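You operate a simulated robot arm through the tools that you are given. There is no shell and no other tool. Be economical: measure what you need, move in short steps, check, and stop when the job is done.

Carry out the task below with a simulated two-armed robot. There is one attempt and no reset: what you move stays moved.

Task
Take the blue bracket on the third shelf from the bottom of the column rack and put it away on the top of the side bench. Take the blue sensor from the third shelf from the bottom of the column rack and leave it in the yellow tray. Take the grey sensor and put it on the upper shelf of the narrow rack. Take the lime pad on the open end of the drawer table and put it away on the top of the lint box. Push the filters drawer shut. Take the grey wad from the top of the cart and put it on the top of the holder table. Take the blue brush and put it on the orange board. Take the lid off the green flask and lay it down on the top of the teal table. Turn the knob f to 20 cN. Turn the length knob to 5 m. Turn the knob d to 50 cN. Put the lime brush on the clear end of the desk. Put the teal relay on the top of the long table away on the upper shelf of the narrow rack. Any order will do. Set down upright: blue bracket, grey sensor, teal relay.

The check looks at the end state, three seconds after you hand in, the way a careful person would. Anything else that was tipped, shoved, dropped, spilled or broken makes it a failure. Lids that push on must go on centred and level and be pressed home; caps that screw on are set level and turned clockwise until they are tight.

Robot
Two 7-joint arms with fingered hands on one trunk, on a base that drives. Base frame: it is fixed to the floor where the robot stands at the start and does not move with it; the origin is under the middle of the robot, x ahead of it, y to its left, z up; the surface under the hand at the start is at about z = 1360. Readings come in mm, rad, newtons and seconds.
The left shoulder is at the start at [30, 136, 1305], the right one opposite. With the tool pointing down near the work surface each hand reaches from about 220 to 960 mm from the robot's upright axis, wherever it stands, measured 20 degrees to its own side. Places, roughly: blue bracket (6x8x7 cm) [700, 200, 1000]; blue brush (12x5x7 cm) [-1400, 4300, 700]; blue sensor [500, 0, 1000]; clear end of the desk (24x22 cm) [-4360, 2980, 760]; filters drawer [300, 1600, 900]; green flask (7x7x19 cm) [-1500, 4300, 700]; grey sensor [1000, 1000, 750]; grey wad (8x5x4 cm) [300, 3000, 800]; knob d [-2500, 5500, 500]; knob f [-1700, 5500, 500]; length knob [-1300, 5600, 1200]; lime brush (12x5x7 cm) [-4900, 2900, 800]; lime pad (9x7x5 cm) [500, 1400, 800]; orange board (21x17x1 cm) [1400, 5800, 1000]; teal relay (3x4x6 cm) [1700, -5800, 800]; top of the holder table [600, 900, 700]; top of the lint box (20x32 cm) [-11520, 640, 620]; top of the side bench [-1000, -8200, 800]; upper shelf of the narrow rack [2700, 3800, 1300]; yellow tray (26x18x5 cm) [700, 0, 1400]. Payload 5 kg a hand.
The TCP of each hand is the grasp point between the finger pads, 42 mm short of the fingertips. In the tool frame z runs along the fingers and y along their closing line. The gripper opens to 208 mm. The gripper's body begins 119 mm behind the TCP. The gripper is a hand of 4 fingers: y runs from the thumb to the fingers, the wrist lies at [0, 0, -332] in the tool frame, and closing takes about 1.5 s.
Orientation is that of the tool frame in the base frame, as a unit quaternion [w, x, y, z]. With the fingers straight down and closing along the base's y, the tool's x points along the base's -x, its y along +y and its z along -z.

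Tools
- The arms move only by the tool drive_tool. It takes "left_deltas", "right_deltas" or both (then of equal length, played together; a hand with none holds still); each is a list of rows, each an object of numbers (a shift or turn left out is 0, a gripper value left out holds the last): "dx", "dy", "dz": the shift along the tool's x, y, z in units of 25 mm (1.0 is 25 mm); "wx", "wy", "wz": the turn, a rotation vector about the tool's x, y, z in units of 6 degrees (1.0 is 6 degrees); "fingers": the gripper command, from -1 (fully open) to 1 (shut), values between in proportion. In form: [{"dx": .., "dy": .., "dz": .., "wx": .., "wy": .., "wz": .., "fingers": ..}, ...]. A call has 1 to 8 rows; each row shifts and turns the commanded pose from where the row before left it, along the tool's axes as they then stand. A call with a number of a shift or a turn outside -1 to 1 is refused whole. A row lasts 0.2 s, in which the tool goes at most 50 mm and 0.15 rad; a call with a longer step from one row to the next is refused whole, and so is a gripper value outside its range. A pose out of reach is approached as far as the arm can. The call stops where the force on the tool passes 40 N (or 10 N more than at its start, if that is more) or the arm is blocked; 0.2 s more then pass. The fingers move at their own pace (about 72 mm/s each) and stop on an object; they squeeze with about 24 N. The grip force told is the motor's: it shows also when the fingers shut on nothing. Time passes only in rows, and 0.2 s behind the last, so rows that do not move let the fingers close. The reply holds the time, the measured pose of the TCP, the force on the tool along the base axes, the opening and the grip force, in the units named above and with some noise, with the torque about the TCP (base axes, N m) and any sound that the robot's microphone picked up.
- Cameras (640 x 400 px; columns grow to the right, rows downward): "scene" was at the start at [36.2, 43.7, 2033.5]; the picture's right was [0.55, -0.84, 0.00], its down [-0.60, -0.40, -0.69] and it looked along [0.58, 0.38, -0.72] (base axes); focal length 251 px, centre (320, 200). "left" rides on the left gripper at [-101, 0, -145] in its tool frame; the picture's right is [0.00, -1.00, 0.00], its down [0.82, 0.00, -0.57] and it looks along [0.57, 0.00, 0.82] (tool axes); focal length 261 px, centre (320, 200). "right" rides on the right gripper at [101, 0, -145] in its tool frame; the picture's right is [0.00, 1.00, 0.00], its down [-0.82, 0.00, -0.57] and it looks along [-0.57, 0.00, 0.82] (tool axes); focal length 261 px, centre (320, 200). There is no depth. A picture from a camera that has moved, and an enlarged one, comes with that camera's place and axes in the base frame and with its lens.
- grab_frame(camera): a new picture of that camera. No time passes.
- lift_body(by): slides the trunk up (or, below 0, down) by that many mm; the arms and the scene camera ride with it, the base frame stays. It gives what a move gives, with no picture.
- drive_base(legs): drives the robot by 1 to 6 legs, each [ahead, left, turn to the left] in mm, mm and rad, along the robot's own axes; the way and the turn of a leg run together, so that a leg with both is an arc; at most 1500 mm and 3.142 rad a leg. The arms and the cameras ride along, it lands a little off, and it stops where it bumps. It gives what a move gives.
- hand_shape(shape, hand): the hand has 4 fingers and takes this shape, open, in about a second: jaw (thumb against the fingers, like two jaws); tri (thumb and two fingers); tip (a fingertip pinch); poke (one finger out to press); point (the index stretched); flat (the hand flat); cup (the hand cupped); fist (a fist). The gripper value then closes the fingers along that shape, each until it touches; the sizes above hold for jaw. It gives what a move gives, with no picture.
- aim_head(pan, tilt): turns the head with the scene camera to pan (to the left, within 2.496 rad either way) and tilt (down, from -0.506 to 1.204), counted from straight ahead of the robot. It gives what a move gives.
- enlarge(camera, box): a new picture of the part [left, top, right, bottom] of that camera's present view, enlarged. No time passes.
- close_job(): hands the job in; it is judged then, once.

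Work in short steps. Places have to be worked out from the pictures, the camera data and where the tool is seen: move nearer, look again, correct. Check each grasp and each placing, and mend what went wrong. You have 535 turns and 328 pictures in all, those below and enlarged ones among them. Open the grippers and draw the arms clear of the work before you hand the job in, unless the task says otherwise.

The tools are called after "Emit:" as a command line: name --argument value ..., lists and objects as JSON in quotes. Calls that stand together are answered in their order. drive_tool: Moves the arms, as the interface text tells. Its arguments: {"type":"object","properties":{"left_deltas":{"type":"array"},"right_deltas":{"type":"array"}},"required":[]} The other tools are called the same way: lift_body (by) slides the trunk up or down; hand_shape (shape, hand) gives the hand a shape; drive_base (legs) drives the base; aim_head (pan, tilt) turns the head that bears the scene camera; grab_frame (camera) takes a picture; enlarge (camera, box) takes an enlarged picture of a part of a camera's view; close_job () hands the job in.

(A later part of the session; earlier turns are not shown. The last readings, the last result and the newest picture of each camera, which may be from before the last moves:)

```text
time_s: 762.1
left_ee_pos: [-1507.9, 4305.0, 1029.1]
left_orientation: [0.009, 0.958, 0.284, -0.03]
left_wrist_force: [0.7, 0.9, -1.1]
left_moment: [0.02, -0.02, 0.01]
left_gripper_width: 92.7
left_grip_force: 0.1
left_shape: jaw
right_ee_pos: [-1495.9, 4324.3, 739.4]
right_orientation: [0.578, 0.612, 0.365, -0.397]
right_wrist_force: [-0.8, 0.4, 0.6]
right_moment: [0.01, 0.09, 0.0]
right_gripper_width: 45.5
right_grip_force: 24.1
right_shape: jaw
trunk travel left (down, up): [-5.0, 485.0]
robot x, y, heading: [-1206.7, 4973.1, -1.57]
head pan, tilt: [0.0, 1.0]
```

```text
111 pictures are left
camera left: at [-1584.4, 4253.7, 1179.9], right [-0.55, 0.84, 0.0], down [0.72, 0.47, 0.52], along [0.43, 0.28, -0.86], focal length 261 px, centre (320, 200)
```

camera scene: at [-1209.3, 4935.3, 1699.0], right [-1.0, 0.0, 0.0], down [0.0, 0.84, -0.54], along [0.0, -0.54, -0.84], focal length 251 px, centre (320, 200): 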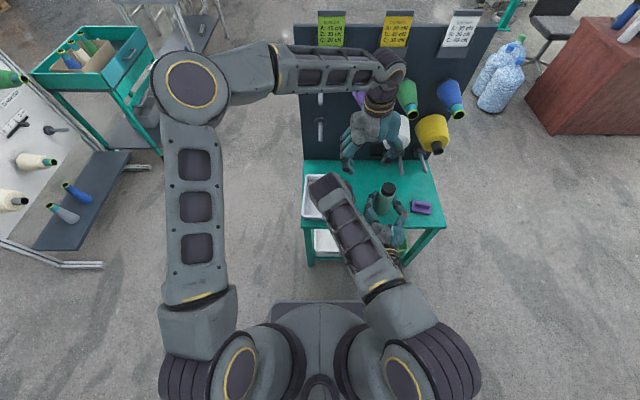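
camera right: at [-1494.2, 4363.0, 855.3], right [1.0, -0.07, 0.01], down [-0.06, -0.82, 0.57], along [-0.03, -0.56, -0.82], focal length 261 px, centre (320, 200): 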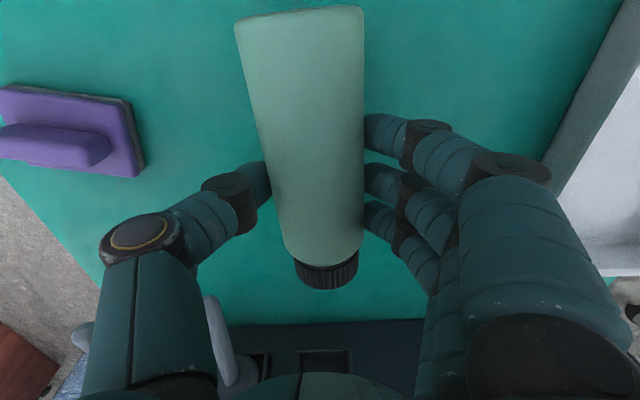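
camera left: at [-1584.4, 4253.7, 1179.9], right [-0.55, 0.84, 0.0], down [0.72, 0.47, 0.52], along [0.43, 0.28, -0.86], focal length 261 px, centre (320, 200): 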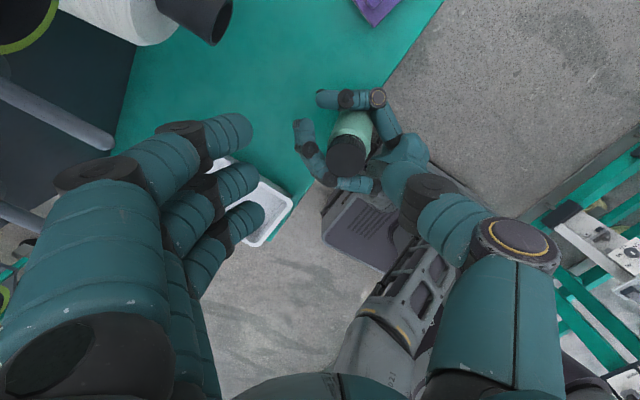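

Emit:
drive_tool --left_deltas '[{"dx": 0.9, "dy": -0.7}, {"dx": 0.85, "dy": -0.65}, {"dz": 1}, {"dz": 1}, {"dz": 1}, {"dz": 1}]'

Emit:
grab_frame --camera "left"

```text
time_s: 763.5
left_ee_pos: [-1495.6, 4353.0, 925.6]
left_orientation: [0.009, 0.958, 0.284, -0.03]
left_wrist_force: [0.2, -0.5, 0.6]
left_moment: [0.05, -0.02, -0.01]
left_gripper_width: 93.0
left_grip_force: 0.0
left_shape: jaw
right_ee_pos: [-1495.9, 4324.4, 739.2]
right_orientation: [0.578, 0.612, 0.365, -0.397]
right_wrist_force: [-0.5, 0.0, -0.9]
right_moment: [0.03, -0.02, 0.04]
right_gripper_width: 45.5
right_grip_force: 24.0
right_shape: jaw
trunk travel left (down, up): [-5.0, 485.0]
robot x, y, heading: [-1208.7, 4977.9, -1.567]
head pan, tilt: [0.0, 1.0]
```

```text
110 pictures are left
camera left: at [-1571.5, 4301.5, 1077.1], right [-0.55, 0.84, 0.0], down [0.71, 0.47, 0.52], along [0.43, 0.28, -0.86], focal length 261 px, centre (320, 200)
```

left: 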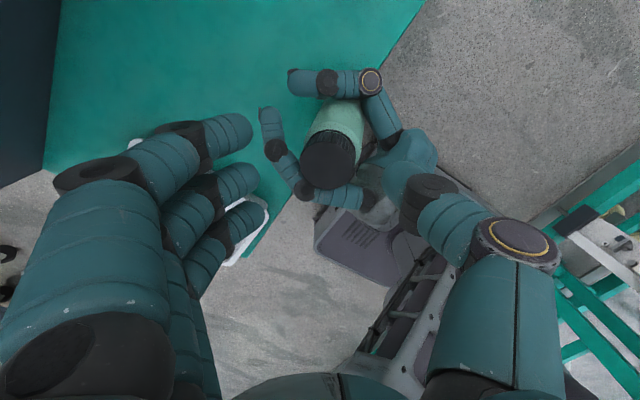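

Aligned within 10 mm. Descend around the cap, close, and turn counter-clockwise with the full wrist range.

Emit:
drive_tool --left_deltas '[{"dx": 0.22, "dy": -0.34}, {"dz": 0.9}, {"dz": 0.9}, {"dz": 0.8}, {"fingers": 1}, {}, {}, {}]'

Emit:
drive_tool --left_deltas '[{"wz": -1}, {"wz": -1}, {"wz": -1}, {"wz": -1}, {"wz": -1}, {"wz": -1}, {"wz": -1}, {"wz": -1}]'

Emit:
drive_tool --left_deltas '[{"wz": -1}, {"wz": -1}, {"wz": -1}, {"wz": -1}, {"wz": -1}, {"wz": -1}, {"wz": -1}, {"wz": -1}]'

Emit:
grab_frame --camera "left"

```text
time_s: 765.3
left_ee_pos: [-1498.0, 4361.1, 862.3]
left_orientation: [0.01, 0.958, 0.284, -0.031]
left_wrist_force: [-0.5, -1.3, 6.1]
left_moment: [-0.26, -0.37, 0.04]
left_gripper_width: 27.8
left_grip_force: 19.7
left_shape: jaw
right_ee_pos: [-1495.5, 4323.9, 739.7]
right_orientation: [0.578, 0.612, 0.366, -0.397]
right_wrist_force: [1.4, -1.3, -5.4]
right_moment: [-0.1, 0.38, -0.11]
right_gripper_width: 45.2
right_grip_force: 24.2
right_shape: jaw
trunk travel left (down, up): [-5.0, 485.0]
robot x, y, heading: [-1208.3, 4972.0, -1.562]
head pan, tilt: [0.0, 1.0]
```

```text
time_s: 767.1
left_ee_pos: [-1497.7, 4360.4, 861.5]
left_orientation: [-0.003, 0.759, 0.65, -0.032]
left_wrist_force: [15.1, -3.7, 36.7]
left_moment: [0.7, -1.95, -0.44]
left_gripper_width: 23.1
left_grip_force: 24.0
left_shape: jaw
right_ee_pos: [-1496.7, 4324.5, 740.1]
right_orientation: [0.577, 0.612, 0.365, -0.398]
right_wrist_force: [-20.1, 6.1, -8.4]
right_moment: [-0.47, 0.22, 1.19]
right_gripper_width: 47.8
right_grip_force: 24.1
right_shape: jaw
trunk travel left (down, up): [-5.0, 485.0]
robot x, y, heading: [-1210.5, 4975.6, -1.567]
head pan, tilt: [0.0, 1.0]
```

```text
time_s: 768.8
left_ee_pos: [-1496.2, 4358.1, 864.3]
left_orientation: [-0.014, 0.463, 0.886, -0.028]
left_wrist_force: [11.2, 0.7, 26.2]
left_moment: [1.05, -0.66, -0.32]
left_gripper_width: 18.9
left_grip_force: 24.1
left_shape: jaw
right_ee_pos: [-1497.3, 4324.8, 741.4]
right_orientation: [0.576, 0.612, 0.366, -0.401]
right_wrist_force: [-13.6, -0.6, -2.6]
right_moment: [-0.2, 0.26, 0.88]
right_gripper_width: 47.5
right_grip_force: 23.8
right_shape: jaw
trunk travel left (down, up): [-5.0, 485.0]
robot x, y, heading: [-1206.1, 4979.1, -1.566]
head pan, tilt: [0.0, 1.0]
stopped in row 8 (left hand): the force on the tool passed its limit at 51 N (the readings are from after the stop); the commanded pose is now the measured one
```

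```text
109 pictures are left
camera left: at [-1431.0, 4281.0, 1009.0], right [-0.82, -0.57, 0.07], down [-0.44, 0.69, 0.57], along [-0.37, 0.44, -0.82], focal length 261 px, centre (320, 200)
```

left: 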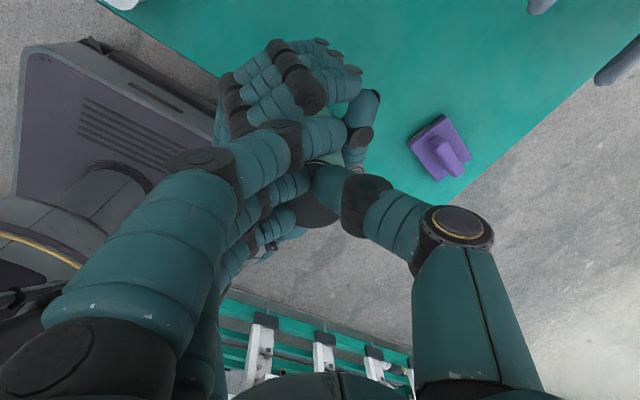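

The grip was too high on the cap. I open, unwind, go ~13 mm deeper and turn again.

Emit:
drive_tool --left_deltas '[{"fingers": 0.1}, {}, {"wz": 1}, {"wz": 1}, {"wz": 1}, {"wz": 1}, {"wz": 1}, {"wz": 1}]'

Emit:
drive_tool --left_deltas '[{"wz": 1}, {"wz": 1}, {"wz": 1}, {"wz": 1}, {"wz": 1}, {"wz": 1}, {"wz": 1}, {"wz": 1}]'

Emit:
grab_frame --camera "left"

```text
time_s: 769.6
left_ee_pos: [-1499.2, 4360.7, 866.6]
left_orientation: [-0.015, 0.503, 0.864, -0.031]
left_wrist_force: [0.8, 0.3, 26.9]
left_moment: [1.36, -0.91, -0.08]
left_gripper_width: 92.0
left_grip_force: 0.1
left_shape: jaw
right_ee_pos: [-1495.4, 4325.1, 739.4]
right_orientation: [0.578, 0.613, 0.365, -0.397]
right_wrist_force: [0.2, 0.1, -1.6]
right_moment: [-0.06, 0.14, 0.06]
right_gripper_width: 45.3
right_grip_force: 23.5
right_shape: jaw
trunk travel left (down, up): [-5.0, 485.0]
robot x, y, heading: [-1208.6, 4970.5, -1.565]
head pan, tilt: [0.0, 1.0]
stopped in row 4 (left hand): the force on the tool passed its limit at 41 N (the readings are from after the stop); the commanded pose is now the measured one
```

```text
time_s: 771.4
left_ee_pos: [-1499.2, 4359.5, 862.1]
left_orientation: [-0.002, 0.812, 0.583, -0.032]
left_wrist_force: [-4.9, 1.3, 7.5]
left_moment: [0.24, -0.28, 0.17]
left_gripper_width: 90.6
left_grip_force: 0.2
left_shape: jaw
right_ee_pos: [-1495.0, 4325.3, 737.0]
right_orientation: [0.577, 0.613, 0.366, -0.397]
right_wrist_force: [4.6, -1.9, -8.3]
right_moment: [-0.34, 0.75, -0.31]
right_gripper_width: 45.7
right_grip_force: 23.6
right_shape: jaw
trunk travel left (down, up): [-5.0, 485.0]
robot x, y, heading: [-1206.8, 4975.1, -1.568]
head pan, tilt: [0.0, 1.0]
```

```text
108 pictures are left
camera left: at [-1522.3, 4268.9, 1010.9], right [-0.95, 0.31, 0.04], down [0.29, 0.8, 0.53], along [0.13, 0.51, -0.85], focal length 261 px, centre (320, 200)
```

left: 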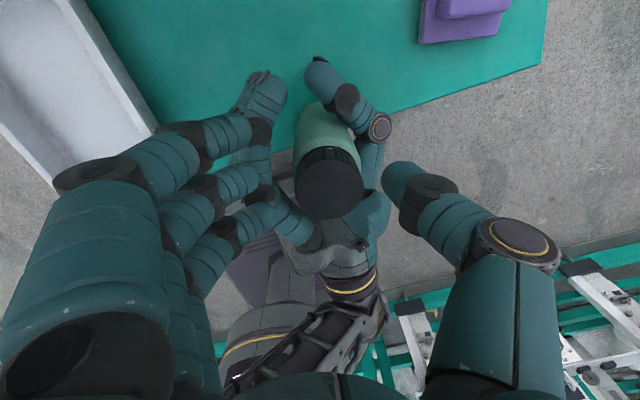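

The right hand's raised fingers interfere. I lift the left away, move the flask 45 mm inward, set it down, and release it to regrip lower and level.

Emit:
drive_tool --left_deltas '[{"dz": -1}, {"dz": -1}, {"dz": -1}, {"dz": -1}, {"dz": -1}, {"dz": -1}, {}, {}]' --right_deltas '[{}, {}, {"dz": 0.6}, {"dz": 0.6}, {"dz": 0.6}, {"dx": 0.4, "dy": 0.18}, {"dx": 0.2, "dy": 0.09}, {"dx": 0.15, "dy": 0.07}]'

Emit:
drive_tool --right_deltas '[{"dx": 0.12, "dy": 0.05}, {"dx": 0.12, "dy": 0.05}, {"dx": 0.12, "dy": 0.05}]'

Emit:
enlarge --camera "left" --box '[200, 0, 440, 220]'

Emit:
enlarge --camera "scene" --box '[330, 110, 450, 250]'

```text
time_s: 773.2
left_ee_pos: [-1490.0, 4364.6, 1013.3]
left_orientation: [-0.001, 0.811, 0.584, -0.034]
left_wrist_force: [0.1, -0.3, 0.2]
left_moment: [0.01, 0.02, -0.02]
left_gripper_width: 93.0
left_grip_force: 0.1
left_shape: jaw
right_ee_pos: [-1481.9, 4278.0, 725.4]
right_orientation: [0.579, 0.612, 0.366, -0.396]
right_wrist_force: [-1.6, 1.0, 2.9]
right_moment: [0.1, 0.11, 0.06]
right_gripper_width: 45.2
right_grip_force: 23.9
right_shape: jaw
trunk travel left (down, up): [-5.0, 485.0]
robot x, y, heading: [-1204.4, 4975.2, -1.57]
head pan, tilt: [0.0, 1.0]
```

```text
time_s: 774.0
left_ee_pos: [-1490.6, 4365.2, 1013.0]
left_orientation: [-0.003, 0.811, 0.584, -0.033]
left_wrist_force: [-0.5, 0.0, 0.0]
left_moment: [-0.01, 0.02, -0.02]
left_gripper_width: 92.9
left_grip_force: 0.0
left_shape: jaw
right_ee_pos: [-1475.2, 4277.4, 717.5]
right_orientation: [0.577, 0.612, 0.366, -0.398]
right_wrist_force: [-1.3, 0.3, 0.8]
right_moment: [0.08, 0.05, 0.1]
right_gripper_width: 45.3
right_grip_force: 24.0
right_shape: jaw
trunk travel left (down, up): [-5.0, 485.0]
robot x, y, heading: [-1206.0, 4974.9, -1.562]
head pan, tilt: [0.0, 1.0]
```

```text
1.82 times, centred on (320, 110) of left
camera zoom: at [-1514.2, 4274.5, 1162.7], right [-0.95, 0.31, 0.04], down [0.29, 0.8, 0.53], along [0.13, 0.51, -0.85], focal length 474 px, centre (320, 364)
```

zoom: 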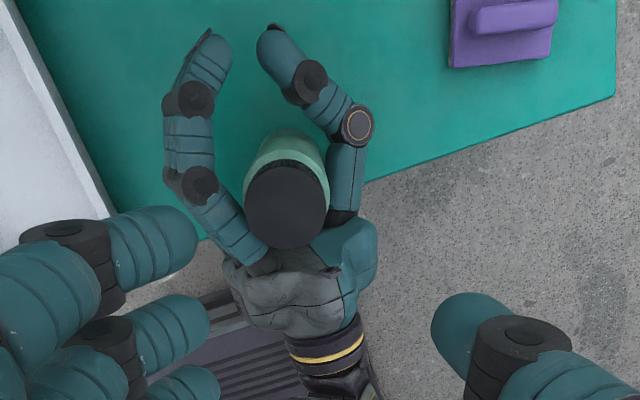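

```text
2.86 times, centred on (390, 180) of scene
camera zoom: at [-1208.9, 4934.6, 1699.0], right [-1.0, 0.0, 0.0], down [0.0, 0.84, -0.54], along [0.0, -0.54, -0.84], focal length 718 px, centre (120, 257)
```

zoom: 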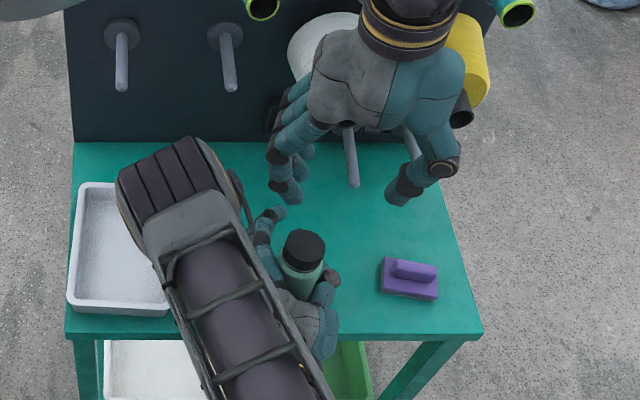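

Emit:
drive_tool --right_deltas '[{"dx": 0.15, "dy": 0.06}, {"dx": 0.15, "dy": 0.06}, {"dx": 0.15, "dy": 0.06}, {"dx": 0.15, "dy": 0.06}, {"dx": 0.15, "dy": 0.06}]'

```text
time_s: 775.2
left_ee_pos: [-1489.7, 4366.0, 1014.7]
left_orientation: [-0.002, 0.811, 0.584, -0.033]
left_wrist_force: [0.8, -1.0, -0.1]
left_moment: [0.03, -0.03, -0.01]
left_gripper_width: 93.0
left_grip_force: 0.1
left_shape: jaw
right_ee_pos: [-1460.9, 4277.6, 703.9]
right_orientation: [0.578, 0.611, 0.366, -0.397]
right_wrist_force: [-0.8, 0.5, 1.1]
right_moment: [0.06, 0.04, 0.08]
right_gripper_width: 45.5
right_grip_force: 24.2
right_shape: jaw
trunk travel left (down, up): [-5.0, 485.0]
robot x, y, heading: [-1206.1, 4977.0, -1.567]
head pan, tilt: [0.0, 1.0]
```

Emit:
drive_tool --right_deltas '[{"dx": -0.3, "dy": -0.65}, {"dx": -0.28, "dy": -0.62}, {"dx": 0.22, "dy": -0.1}, {"dx": 0.22, "dy": -0.1}, {"dx": 0.15, "dy": -0.07}, {"dx": 0.15, "dy": -0.07}]'

Emit:
grab_frame --camera "left"

```text
time_s: 776.6
left_ee_pos: [-1491.0, 4365.1, 1014.0]
left_orientation: [-0.002, 0.811, 0.584, -0.033]
left_wrist_force: [0.2, -0.7, 0.3]
left_moment: [0.02, -0.05, -0.01]
left_gripper_width: 93.0
left_grip_force: 0.0
left_shape: jaw
right_ee_pos: [-1494.8, 4279.0, 684.6]
right_orientation: [0.578, 0.613, 0.365, -0.397]
right_wrist_force: [0.1, -0.2, -0.1]
right_moment: [0.01, 0.01, -0.04]
right_gripper_width: 45.6
right_grip_force: 24.5
right_shape: jaw
trunk travel left (down, up): [-5.0, 485.0]
robot x, y, heading: [-1209.1, 4975.4, -1.566]
head pan, tilt: [0.0, 1.0]
```

```text
105 pictures are left
camera left: at [-1514.2, 4274.5, 1162.7], right [-0.95, 0.31, 0.04], down [0.29, 0.8, 0.53], along [0.13, 0.51, -0.85], focal length 261 px, centre (320, 200)
```

left: 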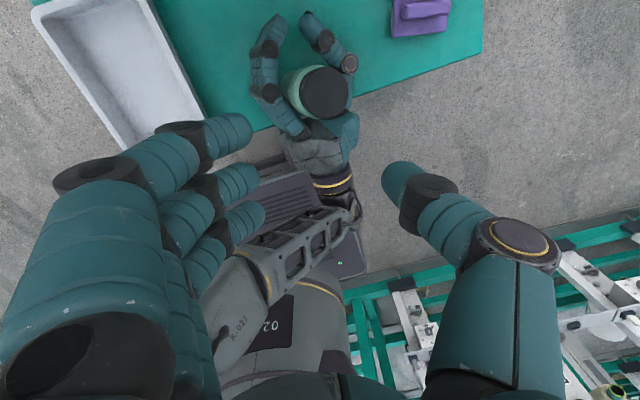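

The flask now leans slightly the other way; I unroll the right hand 15° and continue lowering.

Emit:
drive_tool --right_deltas '[{"wz": -0.9}, {"wz": -0.9}, {"wz": -0.7}, {"dx": 0.2}, {"dx": 0.2}, {"dx": 0.2}]'

Emit:
enlarge --camera "left" --box '[200, 0, 440, 220]'

Emit:
enlarge --camera "scene" --box '[330, 110, 450, 250]'

```text
time_s: 778.0
left_ee_pos: [-1491.0, 4366.0, 1015.3]
left_orientation: [-0.002, 0.811, 0.584, -0.034]
left_wrist_force: [-0.1, -1.2, -0.6]
left_moment: [0.02, 0.02, 0.03]
left_gripper_width: 92.9
left_grip_force: 0.1
left_shape: jaw
right_ee_pos: [-1493.3, 4279.7, 670.5]
right_orientation: [0.522, 0.558, 0.441, -0.471]
right_wrist_force: [-1.5, 2.2, 17.2]
right_moment: [-0.32, -0.48, 0.01]
right_gripper_width: 45.6
right_grip_force: 23.7
right_shape: jaw
trunk travel left (down, up): [-5.0, 485.0]
robot x, y, heading: [-1207.5, 4972.2, -1.568]
head pan, tilt: [0.0, 1.0]
```

```text
1.82 times, centred on (320, 110) of left
camera zoom: at [-1514.1, 4275.5, 1163.7], right [-0.95, 0.31, 0.04], down [0.29, 0.8, 0.53], along [0.13, 0.51, -0.85], focal length 474 px, centre (320, 364)
```

zoom: 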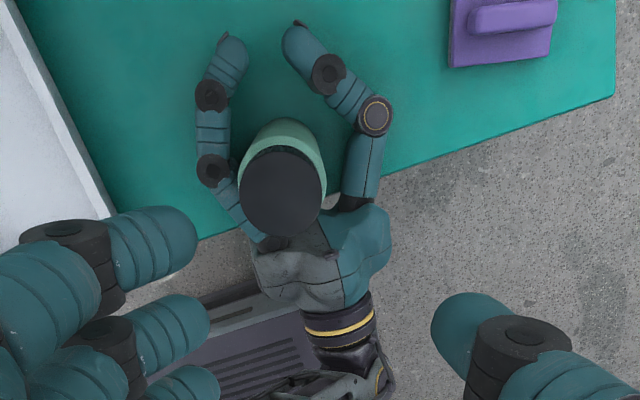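

```text
2.86 times, centred on (390, 180) of scene
camera zoom: at [-1208.6, 4936.0, 1699.3], right [-1.0, 0.0, 0.0], down [0.0, 0.84, -0.54], along [0.0, -0.54, -0.84], focal length 718 px, centre (120, 257)
```

zoom: 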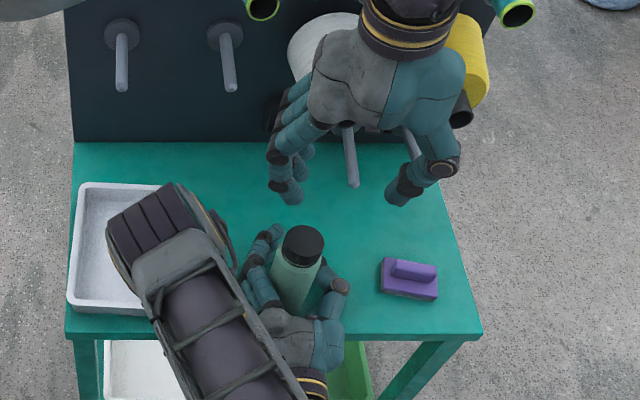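

Flask is down and upright, hand low and level. I pre-wind the left wrist, align with the cap at ≈[−1482,4340] and descend to z≈834.

Emit:
drive_tool --left_deltas '[{"wz": 1}, {"wz": 1}, {"wz": 1}, {"wz": 1}, {"wz": 1}, {"wz": 1}, {"wz": 1}, {"wz": 1}]'

Emit:
drive_tool --left_deltas '[{"dy": 0.6, "dx": -0.09}, {"dy": 0.5, "dz": 0.6}, {"dz": 1}, {"dz": 1}, {"dz": 1}, {"dz": 1}]'

Emit:
grab_frame --camera "left"

```text
time_s: 779.8
left_ee_pos: [-1490.0, 4367.2, 1013.5]
left_orientation: [0.013, 0.978, 0.204, -0.031]
left_wrist_force: [-0.8, 0.2, -0.5]
left_moment: [-0.02, 0.02, 0.03]
left_gripper_width: 93.0
left_grip_force: 0.0
left_shape: jaw
right_ee_pos: [-1493.2, 4280.7, 670.5]
right_orientation: [0.521, 0.559, 0.441, -0.471]
right_wrist_force: [-6.5, -3.5, 34.6]
right_moment: [-0.9, -0.84, -0.3]
right_gripper_width: 45.3
right_grip_force: 24.2
right_shape: jaw
trunk travel left (down, up): [-5.0, 485.0]
robot x, y, heading: [-1210.9, 4973.4, -1.567]
head pan, tilt: [0.0, 1.0]
```

```text
time_s: 781.2
left_ee_pos: [-1485.4, 4337.7, 899.3]
left_orientation: [0.013, 0.978, 0.204, -0.031]
left_wrist_force: [-0.3, 0.0, 0.1]
left_moment: [0.01, 0.04, -0.02]
left_gripper_width: 93.1
left_grip_force: 0.0
left_shape: jaw
right_ee_pos: [-1492.6, 4280.1, 671.2]
right_orientation: [0.522, 0.558, 0.442, -0.471]
right_wrist_force: [-7.0, -5.3, 35.6]
right_moment: [-0.97, -0.87, -0.33]
right_gripper_width: 45.2
right_grip_force: 23.5
right_shape: jaw
trunk travel left (down, up): [-5.0, 485.0]
robot x, y, heading: [-1209.7, 4976.5, -1.571]
head pan, tilt: [0.0, 1.0]
```

```text
102 pictures are left
camera left: at [-1571.4, 4301.3, 1050.8], right [-0.4, 0.91, -0.01], down [0.78, 0.35, 0.52], along [0.48, 0.2, -0.86], focal length 261 px, centre (320, 200)
```

left: 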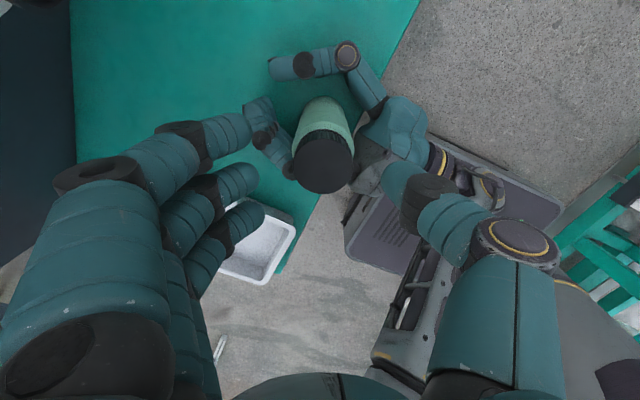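

Exactly aligned (cap top ≈827). Descend, close, and turn.

Emit:
drive_tool --left_deltas '[{"dz": 0.9}, {"dz": 0.9}, {"dz": 0.85}, {"fingers": 1}, {}, {}, {}, {}]'

Emit:
drive_tool --left_deltas '[{"wz": -1}, {"wz": -1}, {"wz": -1}, {"wz": -1}, {"wz": -1}, {"wz": -1}, {"wz": -1}, {"wz": -1}]'

Emit:
drive_tool --left_deltas '[{"wz": -1}, {"wz": -1}, {"wz": -1}, {"wz": -1}, {"wz": -1}, {"wz": -1}, {"wz": -1}, {"wz": -1}]'

Emit:
drive_tool --left_deltas '[{"wz": -1}, {"wz": -1}, {"wz": -1}, {"wz": -1}, {"wz": -1}, {"wz": -1}, {"wz": -1}, {"wz": -1}]'

```text
time_s: 783.0
left_ee_pos: [-1492.3, 4333.6, 835.2]
left_orientation: [0.013, 0.978, 0.205, -0.031]
left_wrist_force: [0.2, -0.2, 0.1]
left_moment: [-0.07, -0.06, 0.03]
left_gripper_width: 32.6
left_grip_force: 23.9
left_shape: jaw
right_ee_pos: [-1493.1, 4279.8, 669.9]
right_orientation: [0.521, 0.558, 0.442, -0.471]
right_wrist_force: [-7.0, -3.0, 35.8]
right_moment: [-0.94, -0.89, -0.3]
right_gripper_width: 45.2
right_grip_force: 24.2
right_shape: jaw
trunk travel left (down, up): [-5.0, 485.0]
robot x, y, heading: [-1205.2, 4972.9, -1.571]
head pan, tilt: [0.0, 1.0]
```

```text
time_s: 784.8
left_ee_pos: [-1491.4, 4333.7, 835.8]
left_orientation: [-0.001, 0.81, 0.586, -0.034]
left_wrist_force: [1.3, -0.3, 5.6]
left_moment: [-0.08, -0.53, -0.05]
left_gripper_width: 32.8
left_grip_force: 24.0
left_shape: jaw
right_ee_pos: [-1492.7, 4279.8, 670.6]
right_orientation: [0.522, 0.557, 0.442, -0.47]
right_wrist_force: [-6.6, -4.0, 34.7]
right_moment: [-0.96, -0.89, -0.26]
right_gripper_width: 45.2
right_grip_force: 23.5
right_shape: jaw
trunk travel left (down, up): [-5.0, 485.0]
robot x, y, heading: [-1206.5, 4971.8, -1.561]
head pan, tilt: [0.0, 1.0]
```

```text
time_s: 786.6
left_ee_pos: [-1492.1, 4334.7, 834.2]
left_orientation: [-0.014, 0.502, 0.864, -0.03]
left_wrist_force: [0.6, 0.6, -1.2]
left_moment: [-0.04, -0.05, -0.03]
left_gripper_width: 32.3
left_grip_force: 24.2
left_shape: jaw
right_ee_pos: [-1492.1, 4280.4, 671.0]
right_orientation: [0.521, 0.558, 0.442, -0.471]
right_wrist_force: [-6.6, -3.0, 36.0]
right_moment: [-0.92, -0.9, -0.24]
right_gripper_width: 45.3
right_grip_force: 24.3
right_shape: jaw
trunk travel left (down, up): [-5.0, 485.0]
robot x, y, heading: [-1208.0, 4974.6, -1.57]
head pan, tilt: [0.0, 1.0]
```

```text
time_s: 788.4
left_ee_pos: [-1492.6, 4335.0, 834.1]
left_orientation: [-0.026, 0.108, 0.994, -0.021]
left_wrist_force: [3.7, 3.6, 10.2]
left_moment: [0.58, -0.3, -0.27]
left_gripper_width: 32.4
left_grip_force: 24.0
left_shape: jaw
right_ee_pos: [-1493.5, 4280.9, 671.9]
right_orientation: [0.522, 0.558, 0.442, -0.47]
right_wrist_force: [-11.4, -5.1, 32.4]
right_moment: [-0.95, -0.81, 0.07]
right_gripper_width: 45.6
right_grip_force: 24.4
right_shape: jaw
trunk travel left (down, up): [-5.0, 485.0]
robot x, y, heading: [-1208.1, 4974.4, -1.571]
head pan, tilt: [0.0, 1.0]
```

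Emit:
drive_tool --left_deltas '[{"wz": -1}, {"wz": -1}, {"wz": -1}, {"wz": -1}, {"wz": -1}, {"wz": -1}, {"wz": -1}, {"wz": -1}]'

Emit:
drive_tool --left_deltas '[{"wz": -1}, {"wz": -1}, {"wz": -1}, {"wz": -1}, {"dz": -0.3}, {"dz": -0.3}, {"dz": -0.3}]'

Emit:
enlarge --camera "scene" --box '[330, 110, 450, 250]'

```text
time_s: 790.2
left_ee_pos: [-1491.6, 4334.2, 834.3]
left_orientation: [-0.032, -0.306, 0.951, -0.01]
left_wrist_force: [1.4, 5.3, 9.1]
left_moment: [0.49, 0.11, -0.38]
left_gripper_width: 32.3
left_grip_force: 24.0
left_shape: jaw
right_ee_pos: [-1494.0, 4281.0, 671.6]
right_orientation: [0.521, 0.557, 0.442, -0.471]
right_wrist_force: [-10.3, -5.9, 33.0]
right_moment: [-0.84, -0.81, 0.21]
right_gripper_width: 45.7
right_grip_force: 24.3
right_shape: jaw
trunk travel left (down, up): [-5.0, 485.0]
robot x, y, heading: [-1210.4, 4972.9, -1.566]
head pan, tilt: [0.0, 1.0]
```

```text
time_s: 791.8
left_ee_pos: [-1489.3, 4333.5, 856.3]
left_orientation: [-0.034, -0.497, 0.867, -0.003]
left_wrist_force: [-0.9, 0.4, 1.6]
left_moment: [0.06, 0.07, -0.01]
left_gripper_width: 31.8
left_grip_force: 23.7
left_shape: jaw
right_ee_pos: [-1493.1, 4281.6, 671.6]
right_orientation: [0.521, 0.558, 0.441, -0.472]
right_wrist_force: [-6.0, -2.2, 36.0]
right_moment: [-0.95, -0.92, -0.24]
right_gripper_width: 45.3
right_grip_force: 24.0
right_shape: jaw
trunk travel left (down, up): [-5.0, 485.0]
robot x, y, heading: [-1208.0, 4981.1, -1.567]
head pan, tilt: [0.0, 1.0]
```

```text
2.86 times, centred on (390, 180) of scene
camera zoom: at [-1208.4, 4937.1, 1699.1], right [-1.0, 0.0, 0.0], down [0.0, 0.84, -0.54], along [0.0, -0.54, -0.84], focal length 718 px, centre (120, 257)
```

zoom: 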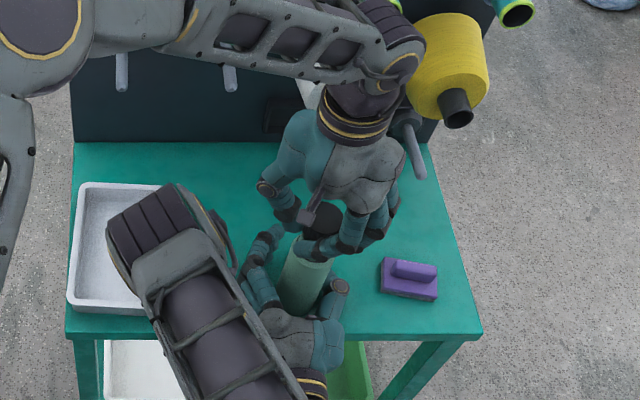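

The hand rose freely with the same opening — the lid may be off. I raise further and look.

Emit:
drive_tool --left_deltas '[{"dz": -1}, {"dz": -1}, {"dz": -1}, {"dz": -1}]'

Emit:
enlarge --camera "scene" --box '[330, 110, 450, 250]'

Emit:
enlarge --camera "left" --box '[200, 0, 440, 220]'

```text
time_s: 792.8
left_ee_pos: [-1485.6, 4339.0, 956.4]
left_orientation: [-0.033, -0.497, 0.867, -0.001]
left_wrist_force: [-0.8, 0.4, -1.1]
left_moment: [0.04, -0.03, -0.02]
left_gripper_width: 31.7
left_grip_force: 24.0
left_shape: jaw
right_ee_pos: [-1493.7, 4280.7, 670.8]
right_orientation: [0.522, 0.558, 0.442, -0.471]
right_wrist_force: [-5.8, -1.2, 37.9]
right_moment: [-0.89, -1.0, -0.13]
right_gripper_width: 45.5
right_grip_force: 23.5
right_shape: jaw
trunk travel left (down, up): [-5.0, 485.0]
robot x, y, heading: [-1207.5, 4975.1, -1.567]
head pan, tilt: [0.0, 1.0]
```

```text
2.86 times, centred on (390, 180) of scene
camera zoom: at [-1208.4, 4937.0, 1699.1], right [-1.0, 0.0, 0.0], down [0.0, 0.84, -0.54], along [0.0, -0.54, -0.84], focal length 718 px, centre (120, 257)
```

zoom: 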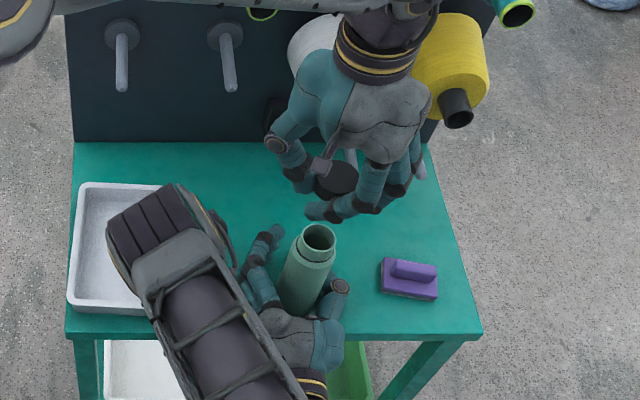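

```text
1.82 times, centred on (320, 110) of left
camera zoom: at [-1426.4, 4430.9, 1094.4], right [0.86, -0.5, -0.03], down [-0.38, -0.69, 0.62], along [-0.33, -0.52, -0.78], focal length 474 px, centre (320, 364)
```

zoom: 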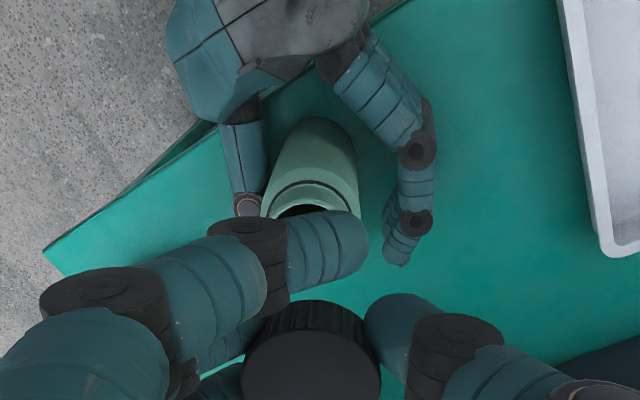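

The lid is off and in the left hand; the open flask stands. I lay the lid on the free spot where the brush was (≈[−1390,4290]).

Emit:
drive_tool --left_deltas '[{"dy": -0.9}, {"dy": -0.9}, {"dy": -0.9}, {"dy": -0.9}, {"dy": -0.7, "dx": -0.2}, {"dz": 1}, {"dz": 1}, {"dz": 1}]'

Emit:
drive_tool --left_deltas '[{"dz": 1}, {"dz": 1}, {"dz": 1}, {"dz": 1}, {"dz": 1}]'

Emit:
grab_frame --camera "left"

```text
time_s: 794.6
left_ee_pos: [-1392.9, 4285.1, 877.8]
left_orientation: [-0.034, -0.497, 0.867, -0.002]
left_wrist_force: [0.1, -0.5, 0.6]
left_moment: [0.05, 0.03, -0.04]
left_gripper_width: 31.8
left_grip_force: 23.6
left_shape: jaw
right_ee_pos: [-1492.5, 4280.9, 671.4]
right_orientation: [0.521, 0.558, 0.441, -0.471]
right_wrist_force: [-6.7, -2.2, 34.3]
right_moment: [-0.86, -0.85, -0.22]
right_gripper_width: 45.3
right_grip_force: 23.5
right_shape: jaw
trunk travel left (down, up): [-5.0, 485.0]
robot x, y, heading: [-1208.2, 4975.2, -1.571]
head pan, tilt: [0.0, 1.0]
```

```text
time_s: 795.9
left_ee_pos: [-1401.9, 4273.9, 764.9]
left_orientation: [-0.04, -0.498, 0.866, -0.007]
left_wrist_force: [9.3, -5.3, 19.1]
left_moment: [0.22, 0.31, 0.0]
left_gripper_width: 33.6
left_grip_force: 23.7
left_shape: jaw
right_ee_pos: [-1495.9, 4281.2, 670.9]
right_orientation: [0.52, 0.559, 0.442, -0.472]
right_wrist_force: [-11.3, 6.5, 12.6]
right_moment: [-1.1, -0.39, 0.54]
right_gripper_width: 44.6
right_grip_force: 24.1
right_shape: jaw
trunk travel left (down, up): [-5.0, 485.0]
robot x, y, heading: [-1205.1, 4975.5, -1.566]
head pan, tilt: [0.0, 1.0]
stopped in row 5 (left hand): the force on the tool passed its limit at 45 N (the readings are from after the stop); the commanded pose is now the measured one
```

```text
98 pictures are left
camera left: at [-1343.2, 4367.7, 900.7], right [0.87, -0.5, -0.03], down [-0.37, -0.68, 0.63], along [-0.34, -0.54, -0.77], focal length 261 px, centre (320, 200)
```

left: 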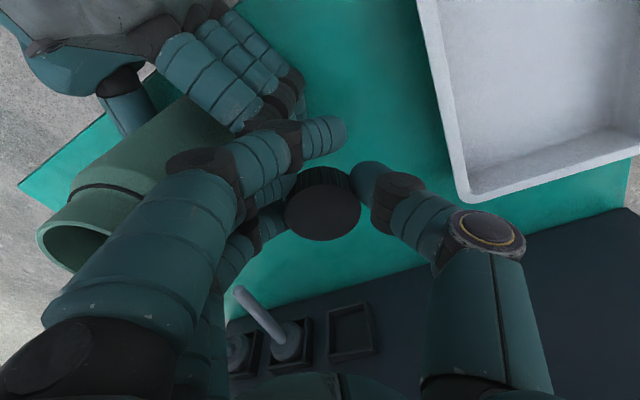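

The left fingers touch the right hand's; I shift ~28 mm away and continue down.

Emit:
drive_tool --left_deltas '[{"dz": -0.6}, {"dy": -0.6}, {"dy": -0.6}, {"dz": 0.9}, {"dz": 0.9}, {"dz": 0.9}]'

Emit:
grab_frame --camera "left"

```text
time_s: 797.3
left_ee_pos: [-1367.4, 4252.3, 714.7]
left_orientation: [-0.035, -0.5, 0.865, -0.009]
left_wrist_force: [15.4, -7.6, 1.5]
left_moment: [0.06, 0.17, -0.01]
left_gripper_width: 31.6
left_grip_force: 24.2
left_shape: jaw
right_ee_pos: [-1499.8, 4282.2, 670.8]
right_orientation: [0.518, 0.559, 0.441, -0.474]
right_wrist_force: [-11.3, 9.8, 16.7]
right_moment: [-0.51, -1.47, 0.81]
right_gripper_width: 44.8
right_grip_force: 24.0
right_shape: jaw
trunk travel left (down, up): [-5.0, 485.0]
robot x, y, heading: [-1207.8, 4973.9, -1.564]
head pan, tilt: [0.0, 1.0]
stopped in row 6 (right hand): the force on the tool passed its limit at 46 N (the readings are from after the stop); the commanded pose is now the measured one
```

```text
97 pictures are left
camera left: at [-1312.1, 4347.7, 851.7], right [0.87, -0.49, -0.02], down [-0.37, -0.68, 0.63], along [-0.32, -0.54, -0.78], focal length 261 px, centre (320, 200)
```

left: 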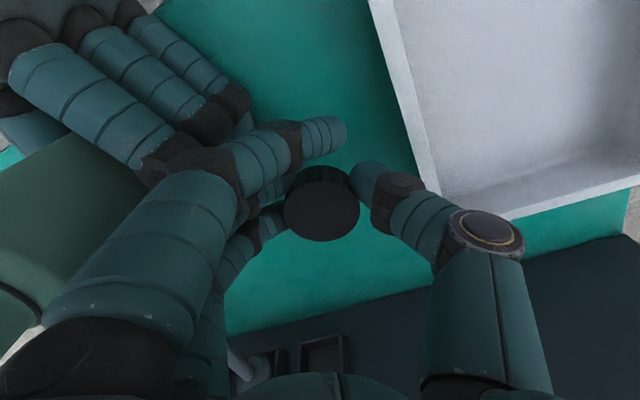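

I raise the left a bit, and first release the flask with the right hand and pull it straight back.

Emit:
drive_tool --left_deltas '[{"dz": -1}, {"dz": -1}, {"dy": -1}, {"dy": -0.5}]'

Emit:
drive_tool --right_deltas '[{"dx": -0.1, "fingers": 0.2}, {"fingers": -0.2}, {"fingers": -0.6}, {}, {}, {}]'

Emit:
enlarge --camera "scene" --box '[330, 110, 450, 250]'

```text
time_s: 798.3
left_ee_pos: [-1337.2, 4239.4, 764.3]
left_orientation: [-0.037, -0.5, 0.865, -0.008]
left_wrist_force: [-0.4, 0.4, -1.7]
left_moment: [0.03, 0.07, -0.01]
left_gripper_width: 31.7
left_grip_force: 24.0
left_shape: jaw
right_ee_pos: [-1496.5, 4281.5, 670.4]
right_orientation: [0.518, 0.559, 0.441, -0.473]
right_wrist_force: [1.8, 2.5, 28.9]
right_moment: [-0.41, -1.16, -0.07]
right_gripper_width: 46.3
right_grip_force: 23.5
right_shape: jaw
trunk travel left (down, up): [-5.0, 485.0]
robot x, y, heading: [-1208.6, 4977.2, -1.569]
head pan, tilt: [0.0, 1.0]
```

```text
time_s: 799.7
left_ee_pos: [-1337.4, 4239.0, 763.8]
left_orientation: [-0.036, -0.499, 0.866, -0.008]
left_wrist_force: [0.5, 0.2, 0.6]
left_moment: [0.05, 0.02, 0.02]
left_gripper_width: 31.7
left_grip_force: 24.0
left_shape: jaw
right_ee_pos: [-1497.1, 4281.9, 670.3]
right_orientation: [0.517, 0.56, 0.443, -0.472]
right_wrist_force: [0.3, 0.9, 1.1]
right_moment: [0.14, -0.04, 0.02]
right_gripper_width: 166.1
right_grip_force: 0.1
right_shape: jaw
trunk travel left (down, up): [-5.0, 485.0]
robot x, y, heading: [-1206.1, 4973.6, -1.567]
head pan, tilt: [0.0, 1.0]
```

```text
2.86 times, centred on (390, 180) of scene
camera zoom: at [-1208.8, 4934.4, 1698.9], right [-1.0, 0.0, 0.0], down [0.0, 0.84, -0.54], along [0.0, -0.54, -0.84], focal length 718 px, centre (120, 257)
```

zoom: 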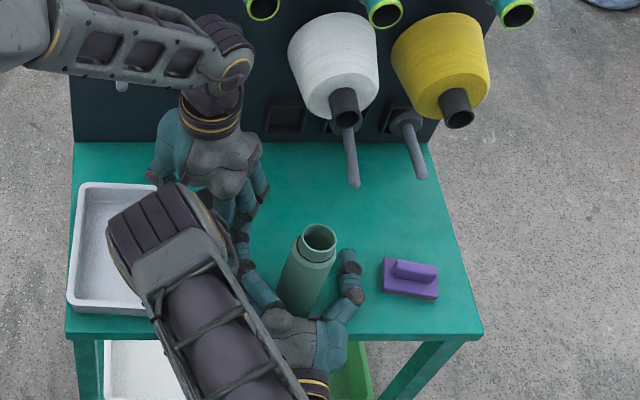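

Flask stands on its own. Right hand pulls straight back; the left is kept still.

Emit:
drive_tool --right_deltas '[{"dz": -0.5}, {"dz": -1}, {"dz": -1}, {"dz": -1}, {"dz": -1}, {"dz": -1}, {"dz": -1, "dx": -0.3}, {"dz": -1, "dx": -0.3}]'

Emit:
grab_frame --camera "left"

Emit:
enlarge --camera "scene" --box '[330, 110, 450, 250]'

```text
time_s: 801.5
left_ee_pos: [-1337.3, 4239.1, 763.1]
left_orientation: [-0.035, -0.5, 0.866, -0.008]
left_wrist_force: [0.7, 0.3, -1.2]
left_moment: [-0.02, 0.02, 0.0]
left_gripper_width: 31.7
left_grip_force: 24.5
left_shape: jaw
right_ee_pos: [-1474.5, 4441.1, 701.4]
right_orientation: [0.515, 0.563, 0.441, -0.473]
right_wrist_force: [0.1, -0.2, -0.9]
right_moment: [0.02, 0.02, -0.01]
right_gripper_width: 166.2
right_grip_force: 0.1
right_shape: jaw
right hand out of reach, approached as far as the arm can: row 7, 8
trunk travel left (down, up): [-5.0, 485.0]
robot x, y, heading: [-1209.4, 4974.2, -1.567]
head pan, tilt: [0.0, 1.0]
```

```text
95 pictures are left
camera left: at [-1280.7, 4332.3, 900.4], right [0.87, -0.5, -0.02], down [-0.37, -0.68, 0.63], along [-0.33, -0.54, -0.78], focal length 261 px, centre (320, 200)
```

left: 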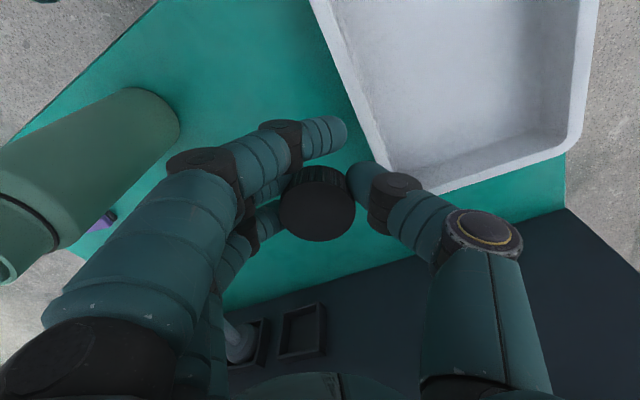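

```text
2.86 times, centred on (390, 180) of scene
camera zoom: at [-1208.8, 4934.6, 1699.0], right [-1.0, 0.0, 0.0], down [0.0, 0.84, -0.54], along [0.0, -0.54, -0.84], focal length 718 px, centre (120, 257)
```

zoom: 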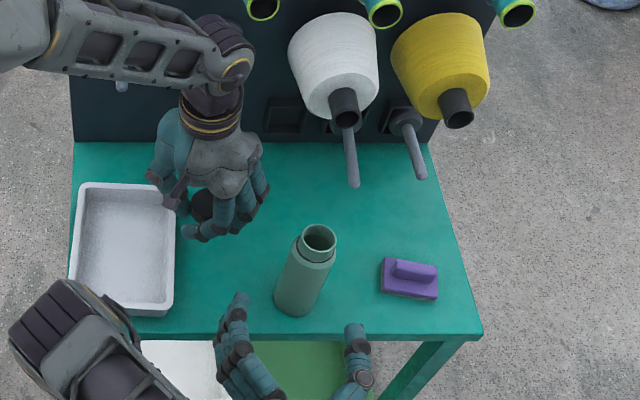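

Now lay the lid down between tray and flask (≈[−1371,4258]).

Emit:
drive_tool --left_deltas '[{"dy": 0.8}, {"dy": 0.75}, {"dz": 0.9}, {"dz": 0.9}, {"dz": 0.6}, {"dz": 0.3}, {"dz": 0.3}, {"dz": 0.25}]'

Emit:
grab_frame --camera "left"

```text
time_s: 803.3
left_ee_pos: [-1374.9, 4254.2, 682.4]
left_orientation: [-0.036, -0.5, 0.865, -0.007]
left_wrist_force: [0.8, 0.0, 0.0]
left_moment: [0.04, 0.0, 0.0]
left_gripper_width: 31.7
left_grip_force: 23.7
left_shape: jaw
right_ee_pos: [-1476.3, 4440.1, 700.9]
right_orientation: [0.515, 0.563, 0.441, -0.473]
right_wrist_force: [0.9, 0.0, 0.7]
right_moment: [-0.02, 0.01, 0.0]
right_gripper_width: 166.3
right_grip_force: 0.1
right_shape: jaw
trunk travel left (down, up): [-5.0, 485.0]
robot x, y, heading: [-1206.7, 4979.7, -1.563]
head pan, tilt: [0.0, 1.0]
```

```text
93 pictures are left
camera left: at [-1318.1, 4347.9, 819.6], right [0.87, -0.5, -0.02], down [-0.38, -0.68, 0.63], along [-0.33, -0.54, -0.78], focal length 261 px, centre (320, 200)
```

left: 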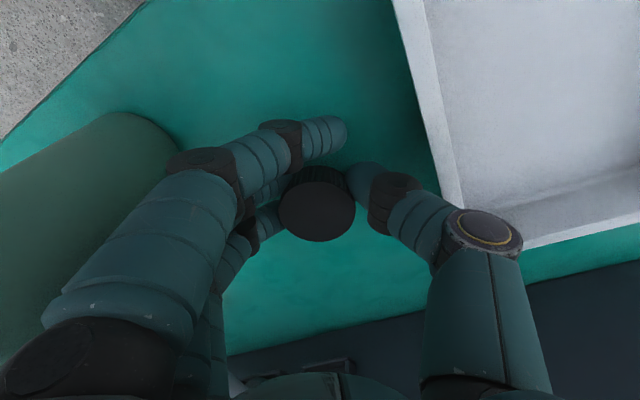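

Emit:
drive_tool --left_deltas '[{"dz": 0.15}, {"dz": 0.15}, {"dz": 0.12}]'

Emit:
drive_tool --left_deltas '[{"fingers": 0.4}, {}, {}, {"dz": -1}, {"dz": -1}, {"dz": -1}, {"dz": -1}, {"dz": -1}]'

Emit:
grab_frame --camera "left"

```text
time_s: 804.1
left_ee_pos: [-1376.6, 4252.2, 674.5]
left_orientation: [-0.036, -0.499, 0.866, -0.008]
left_wrist_force: [4.8, 2.4, 13.5]
left_moment: [-0.07, -0.66, 0.12]
left_gripper_width: 32.2
left_grip_force: 23.9
left_shape: jaw
right_ee_pos: [-1474.4, 4441.1, 701.4]
right_orientation: [0.515, 0.562, 0.442, -0.473]
right_wrist_force: [-0.5, 0.0, -0.2]
right_moment: [0.0, 0.0, 0.02]
right_gripper_width: 166.2
right_grip_force: 0.1
right_shape: jaw
trunk travel left (down, up): [-5.0, 485.0]
robot x, y, heading: [-1203.5, 4976.6, -1.569]
head pan, tilt: [0.0, 1.0]
```

```text
time_s: 805.9
left_ee_pos: [-1370.1, 4260.8, 797.9]
left_orientation: [-0.035, -0.499, 0.866, -0.007]
left_wrist_force: [-0.3, -0.2, 0.3]
left_moment: [-0.06, -0.03, 0.04]
left_gripper_width: 61.8
left_grip_force: 0.0
left_shape: jaw
right_ee_pos: [-1475.8, 4440.3, 700.6]
right_orientation: [0.515, 0.563, 0.441, -0.473]
right_wrist_force: [0.4, 0.2, 0.5]
right_moment: [0.02, 0.0, 0.0]
right_gripper_width: 166.1
right_grip_force: 0.0
right_shape: jaw
trunk travel left (down, up): [-5.0, 485.0]
robot x, y, heading: [-1208.2, 4976.0, -1.57]
head pan, tilt: [0.0, 1.0]
```

```text
92 pictures are left
camera left: at [-1312.7, 4354.2, 934.6], right [0.87, -0.5, -0.02], down [-0.38, -0.68, 0.63], along [-0.33, -0.53, -0.78], focal length 261 px, centre (320, 200)
```

left: 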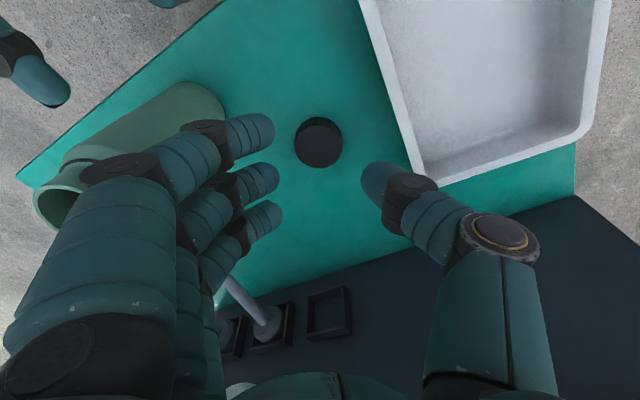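

Lid is laid on the teal table. I raise both arms, move west of the table and turn to face the creel for the knobs.

Emit:
drive_tool --left_deltas '[{"dz": -1}, {"dz": -1}, {"dz": -1}, {"dz": -1}, {"dz": -1}, {"dz": -1}, {"dz": -1}, {"dz": -1}]'

Emit:
lift_body --by 350

Emit:
drive_base --legs '[[0, -1150, 0], [500, 0, 0], [0, 0, 3.1]]'

Emit:
aim_head --pan -0.2 --tilt 0.55

Emit:
grab_frame --camera "scene"

```text
time_s: 807.7
left_ee_pos: [-1358.9, 4269.7, 997.6]
left_orientation: [-0.037, -0.499, 0.866, -0.008]
left_wrist_force: [-0.2, 0.3, -0.6]
left_moment: [-0.04, -0.02, -0.01]
left_gripper_width: 61.9
left_grip_force: 0.1
left_shape: jaw
right_ee_pos: [-1474.6, 4441.5, 700.3]
right_orientation: [0.514, 0.563, 0.441, -0.473]
right_wrist_force: [-0.1, -0.1, -0.2]
right_moment: [0.0, 0.01, -0.01]
right_gripper_width: 165.9
right_grip_force: 0.0
right_shape: jaw
trunk travel left (down, up): [-5.0, 485.0]
robot x, y, heading: [-1207.4, 4971.9, -1.562]
head pan, tilt: [0.0, 1.0]
```

```text
time_s: 811.1
left_ee_pos: [-1359.0, 4267.2, 1346.5]
left_orientation: [-0.035, -0.5, 0.865, -0.008]
left_wrist_force: [0.1, -0.7, -0.8]
left_moment: [0.02, 0.01, -0.03]
left_gripper_width: 61.9
left_grip_force: 0.0
left_shape: jaw
right_ee_pos: [-1474.9, 4440.3, 1050.2]
right_orientation: [0.515, 0.563, 0.441, -0.473]
right_wrist_force: [-0.6, -0.4, 0.4]
right_moment: [0.0, 0.01, 0.01]
right_gripper_width: 166.4
right_grip_force: 0.1
right_shape: jaw
trunk travel left (down, up): [-355.0, 135.0]
robot x, y, heading: [-1209.2, 4974.6, -1.569]
head pan, tilt: [0.0, 1.0]
```

```text
time_s: 826.6
left_ee_pos: [-2155.5, 5168.4, 1347.2]
left_orientation: [-0.006, 0.883, 0.467, 0.035]
left_wrist_force: [0.0, 0.1, 0.3]
left_moment: [-0.02, -0.02, 0.01]
left_gripper_width: 61.9
left_grip_force: 0.1
left_shape: jaw
right_ee_pos: [-2053.2, 4989.7, 1051.2]
right_orientation: [0.491, -0.42, 0.579, 0.497]
right_wrist_force: [0.7, 0.7, 0.0]
right_moment: [0.01, 0.0, -0.05]
right_gripper_width: 166.1
right_grip_force: 0.0
right_shape: jaw
trunk travel left (down, up): [-355.0, 135.0]
robot x, y, heading: [-2354.8, 4472.5, 1.502]
head pan, tilt: [0.0, 1.0]
```

```text
time_s: 827.5
left_ee_pos: [-2153.9, 5169.1, 1347.1]
left_orientation: [-0.006, 0.883, 0.468, 0.035]
left_wrist_force: [-0.3, 0.0, 0.3]
left_moment: [-0.01, 0.03, 0.0]
left_gripper_width: 61.7
left_grip_force: 0.0
left_shape: jaw
right_ee_pos: [-2050.3, 4990.0, 1052.6]
right_orientation: [0.491, -0.42, 0.579, 0.498]
right_wrist_force: [0.2, 0.1, 0.3]
right_moment: [0.03, -0.03, -0.01]
right_gripper_width: 166.1
right_grip_force: 0.0
right_shape: jaw
trunk travel left (down, up): [-355.0, 135.0]
robot x, y, heading: [-2354.3, 4476.2, 1.502]
head pan, tilt: [-0.201, 0.55]
```

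```text
91 pictures are left
camera scene: at [-2336.6, 4532.1, 2085.4], right [0.96, -0.27, 0.0], down [-0.14, -0.5, -0.85], along [0.23, 0.82, -0.52], focal length 251 px, centre (320, 200)
```

scene: 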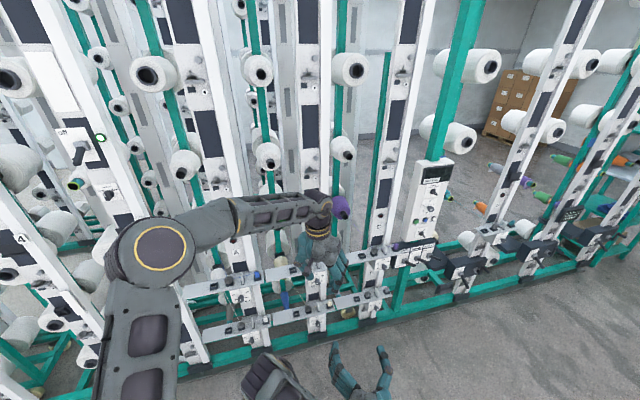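

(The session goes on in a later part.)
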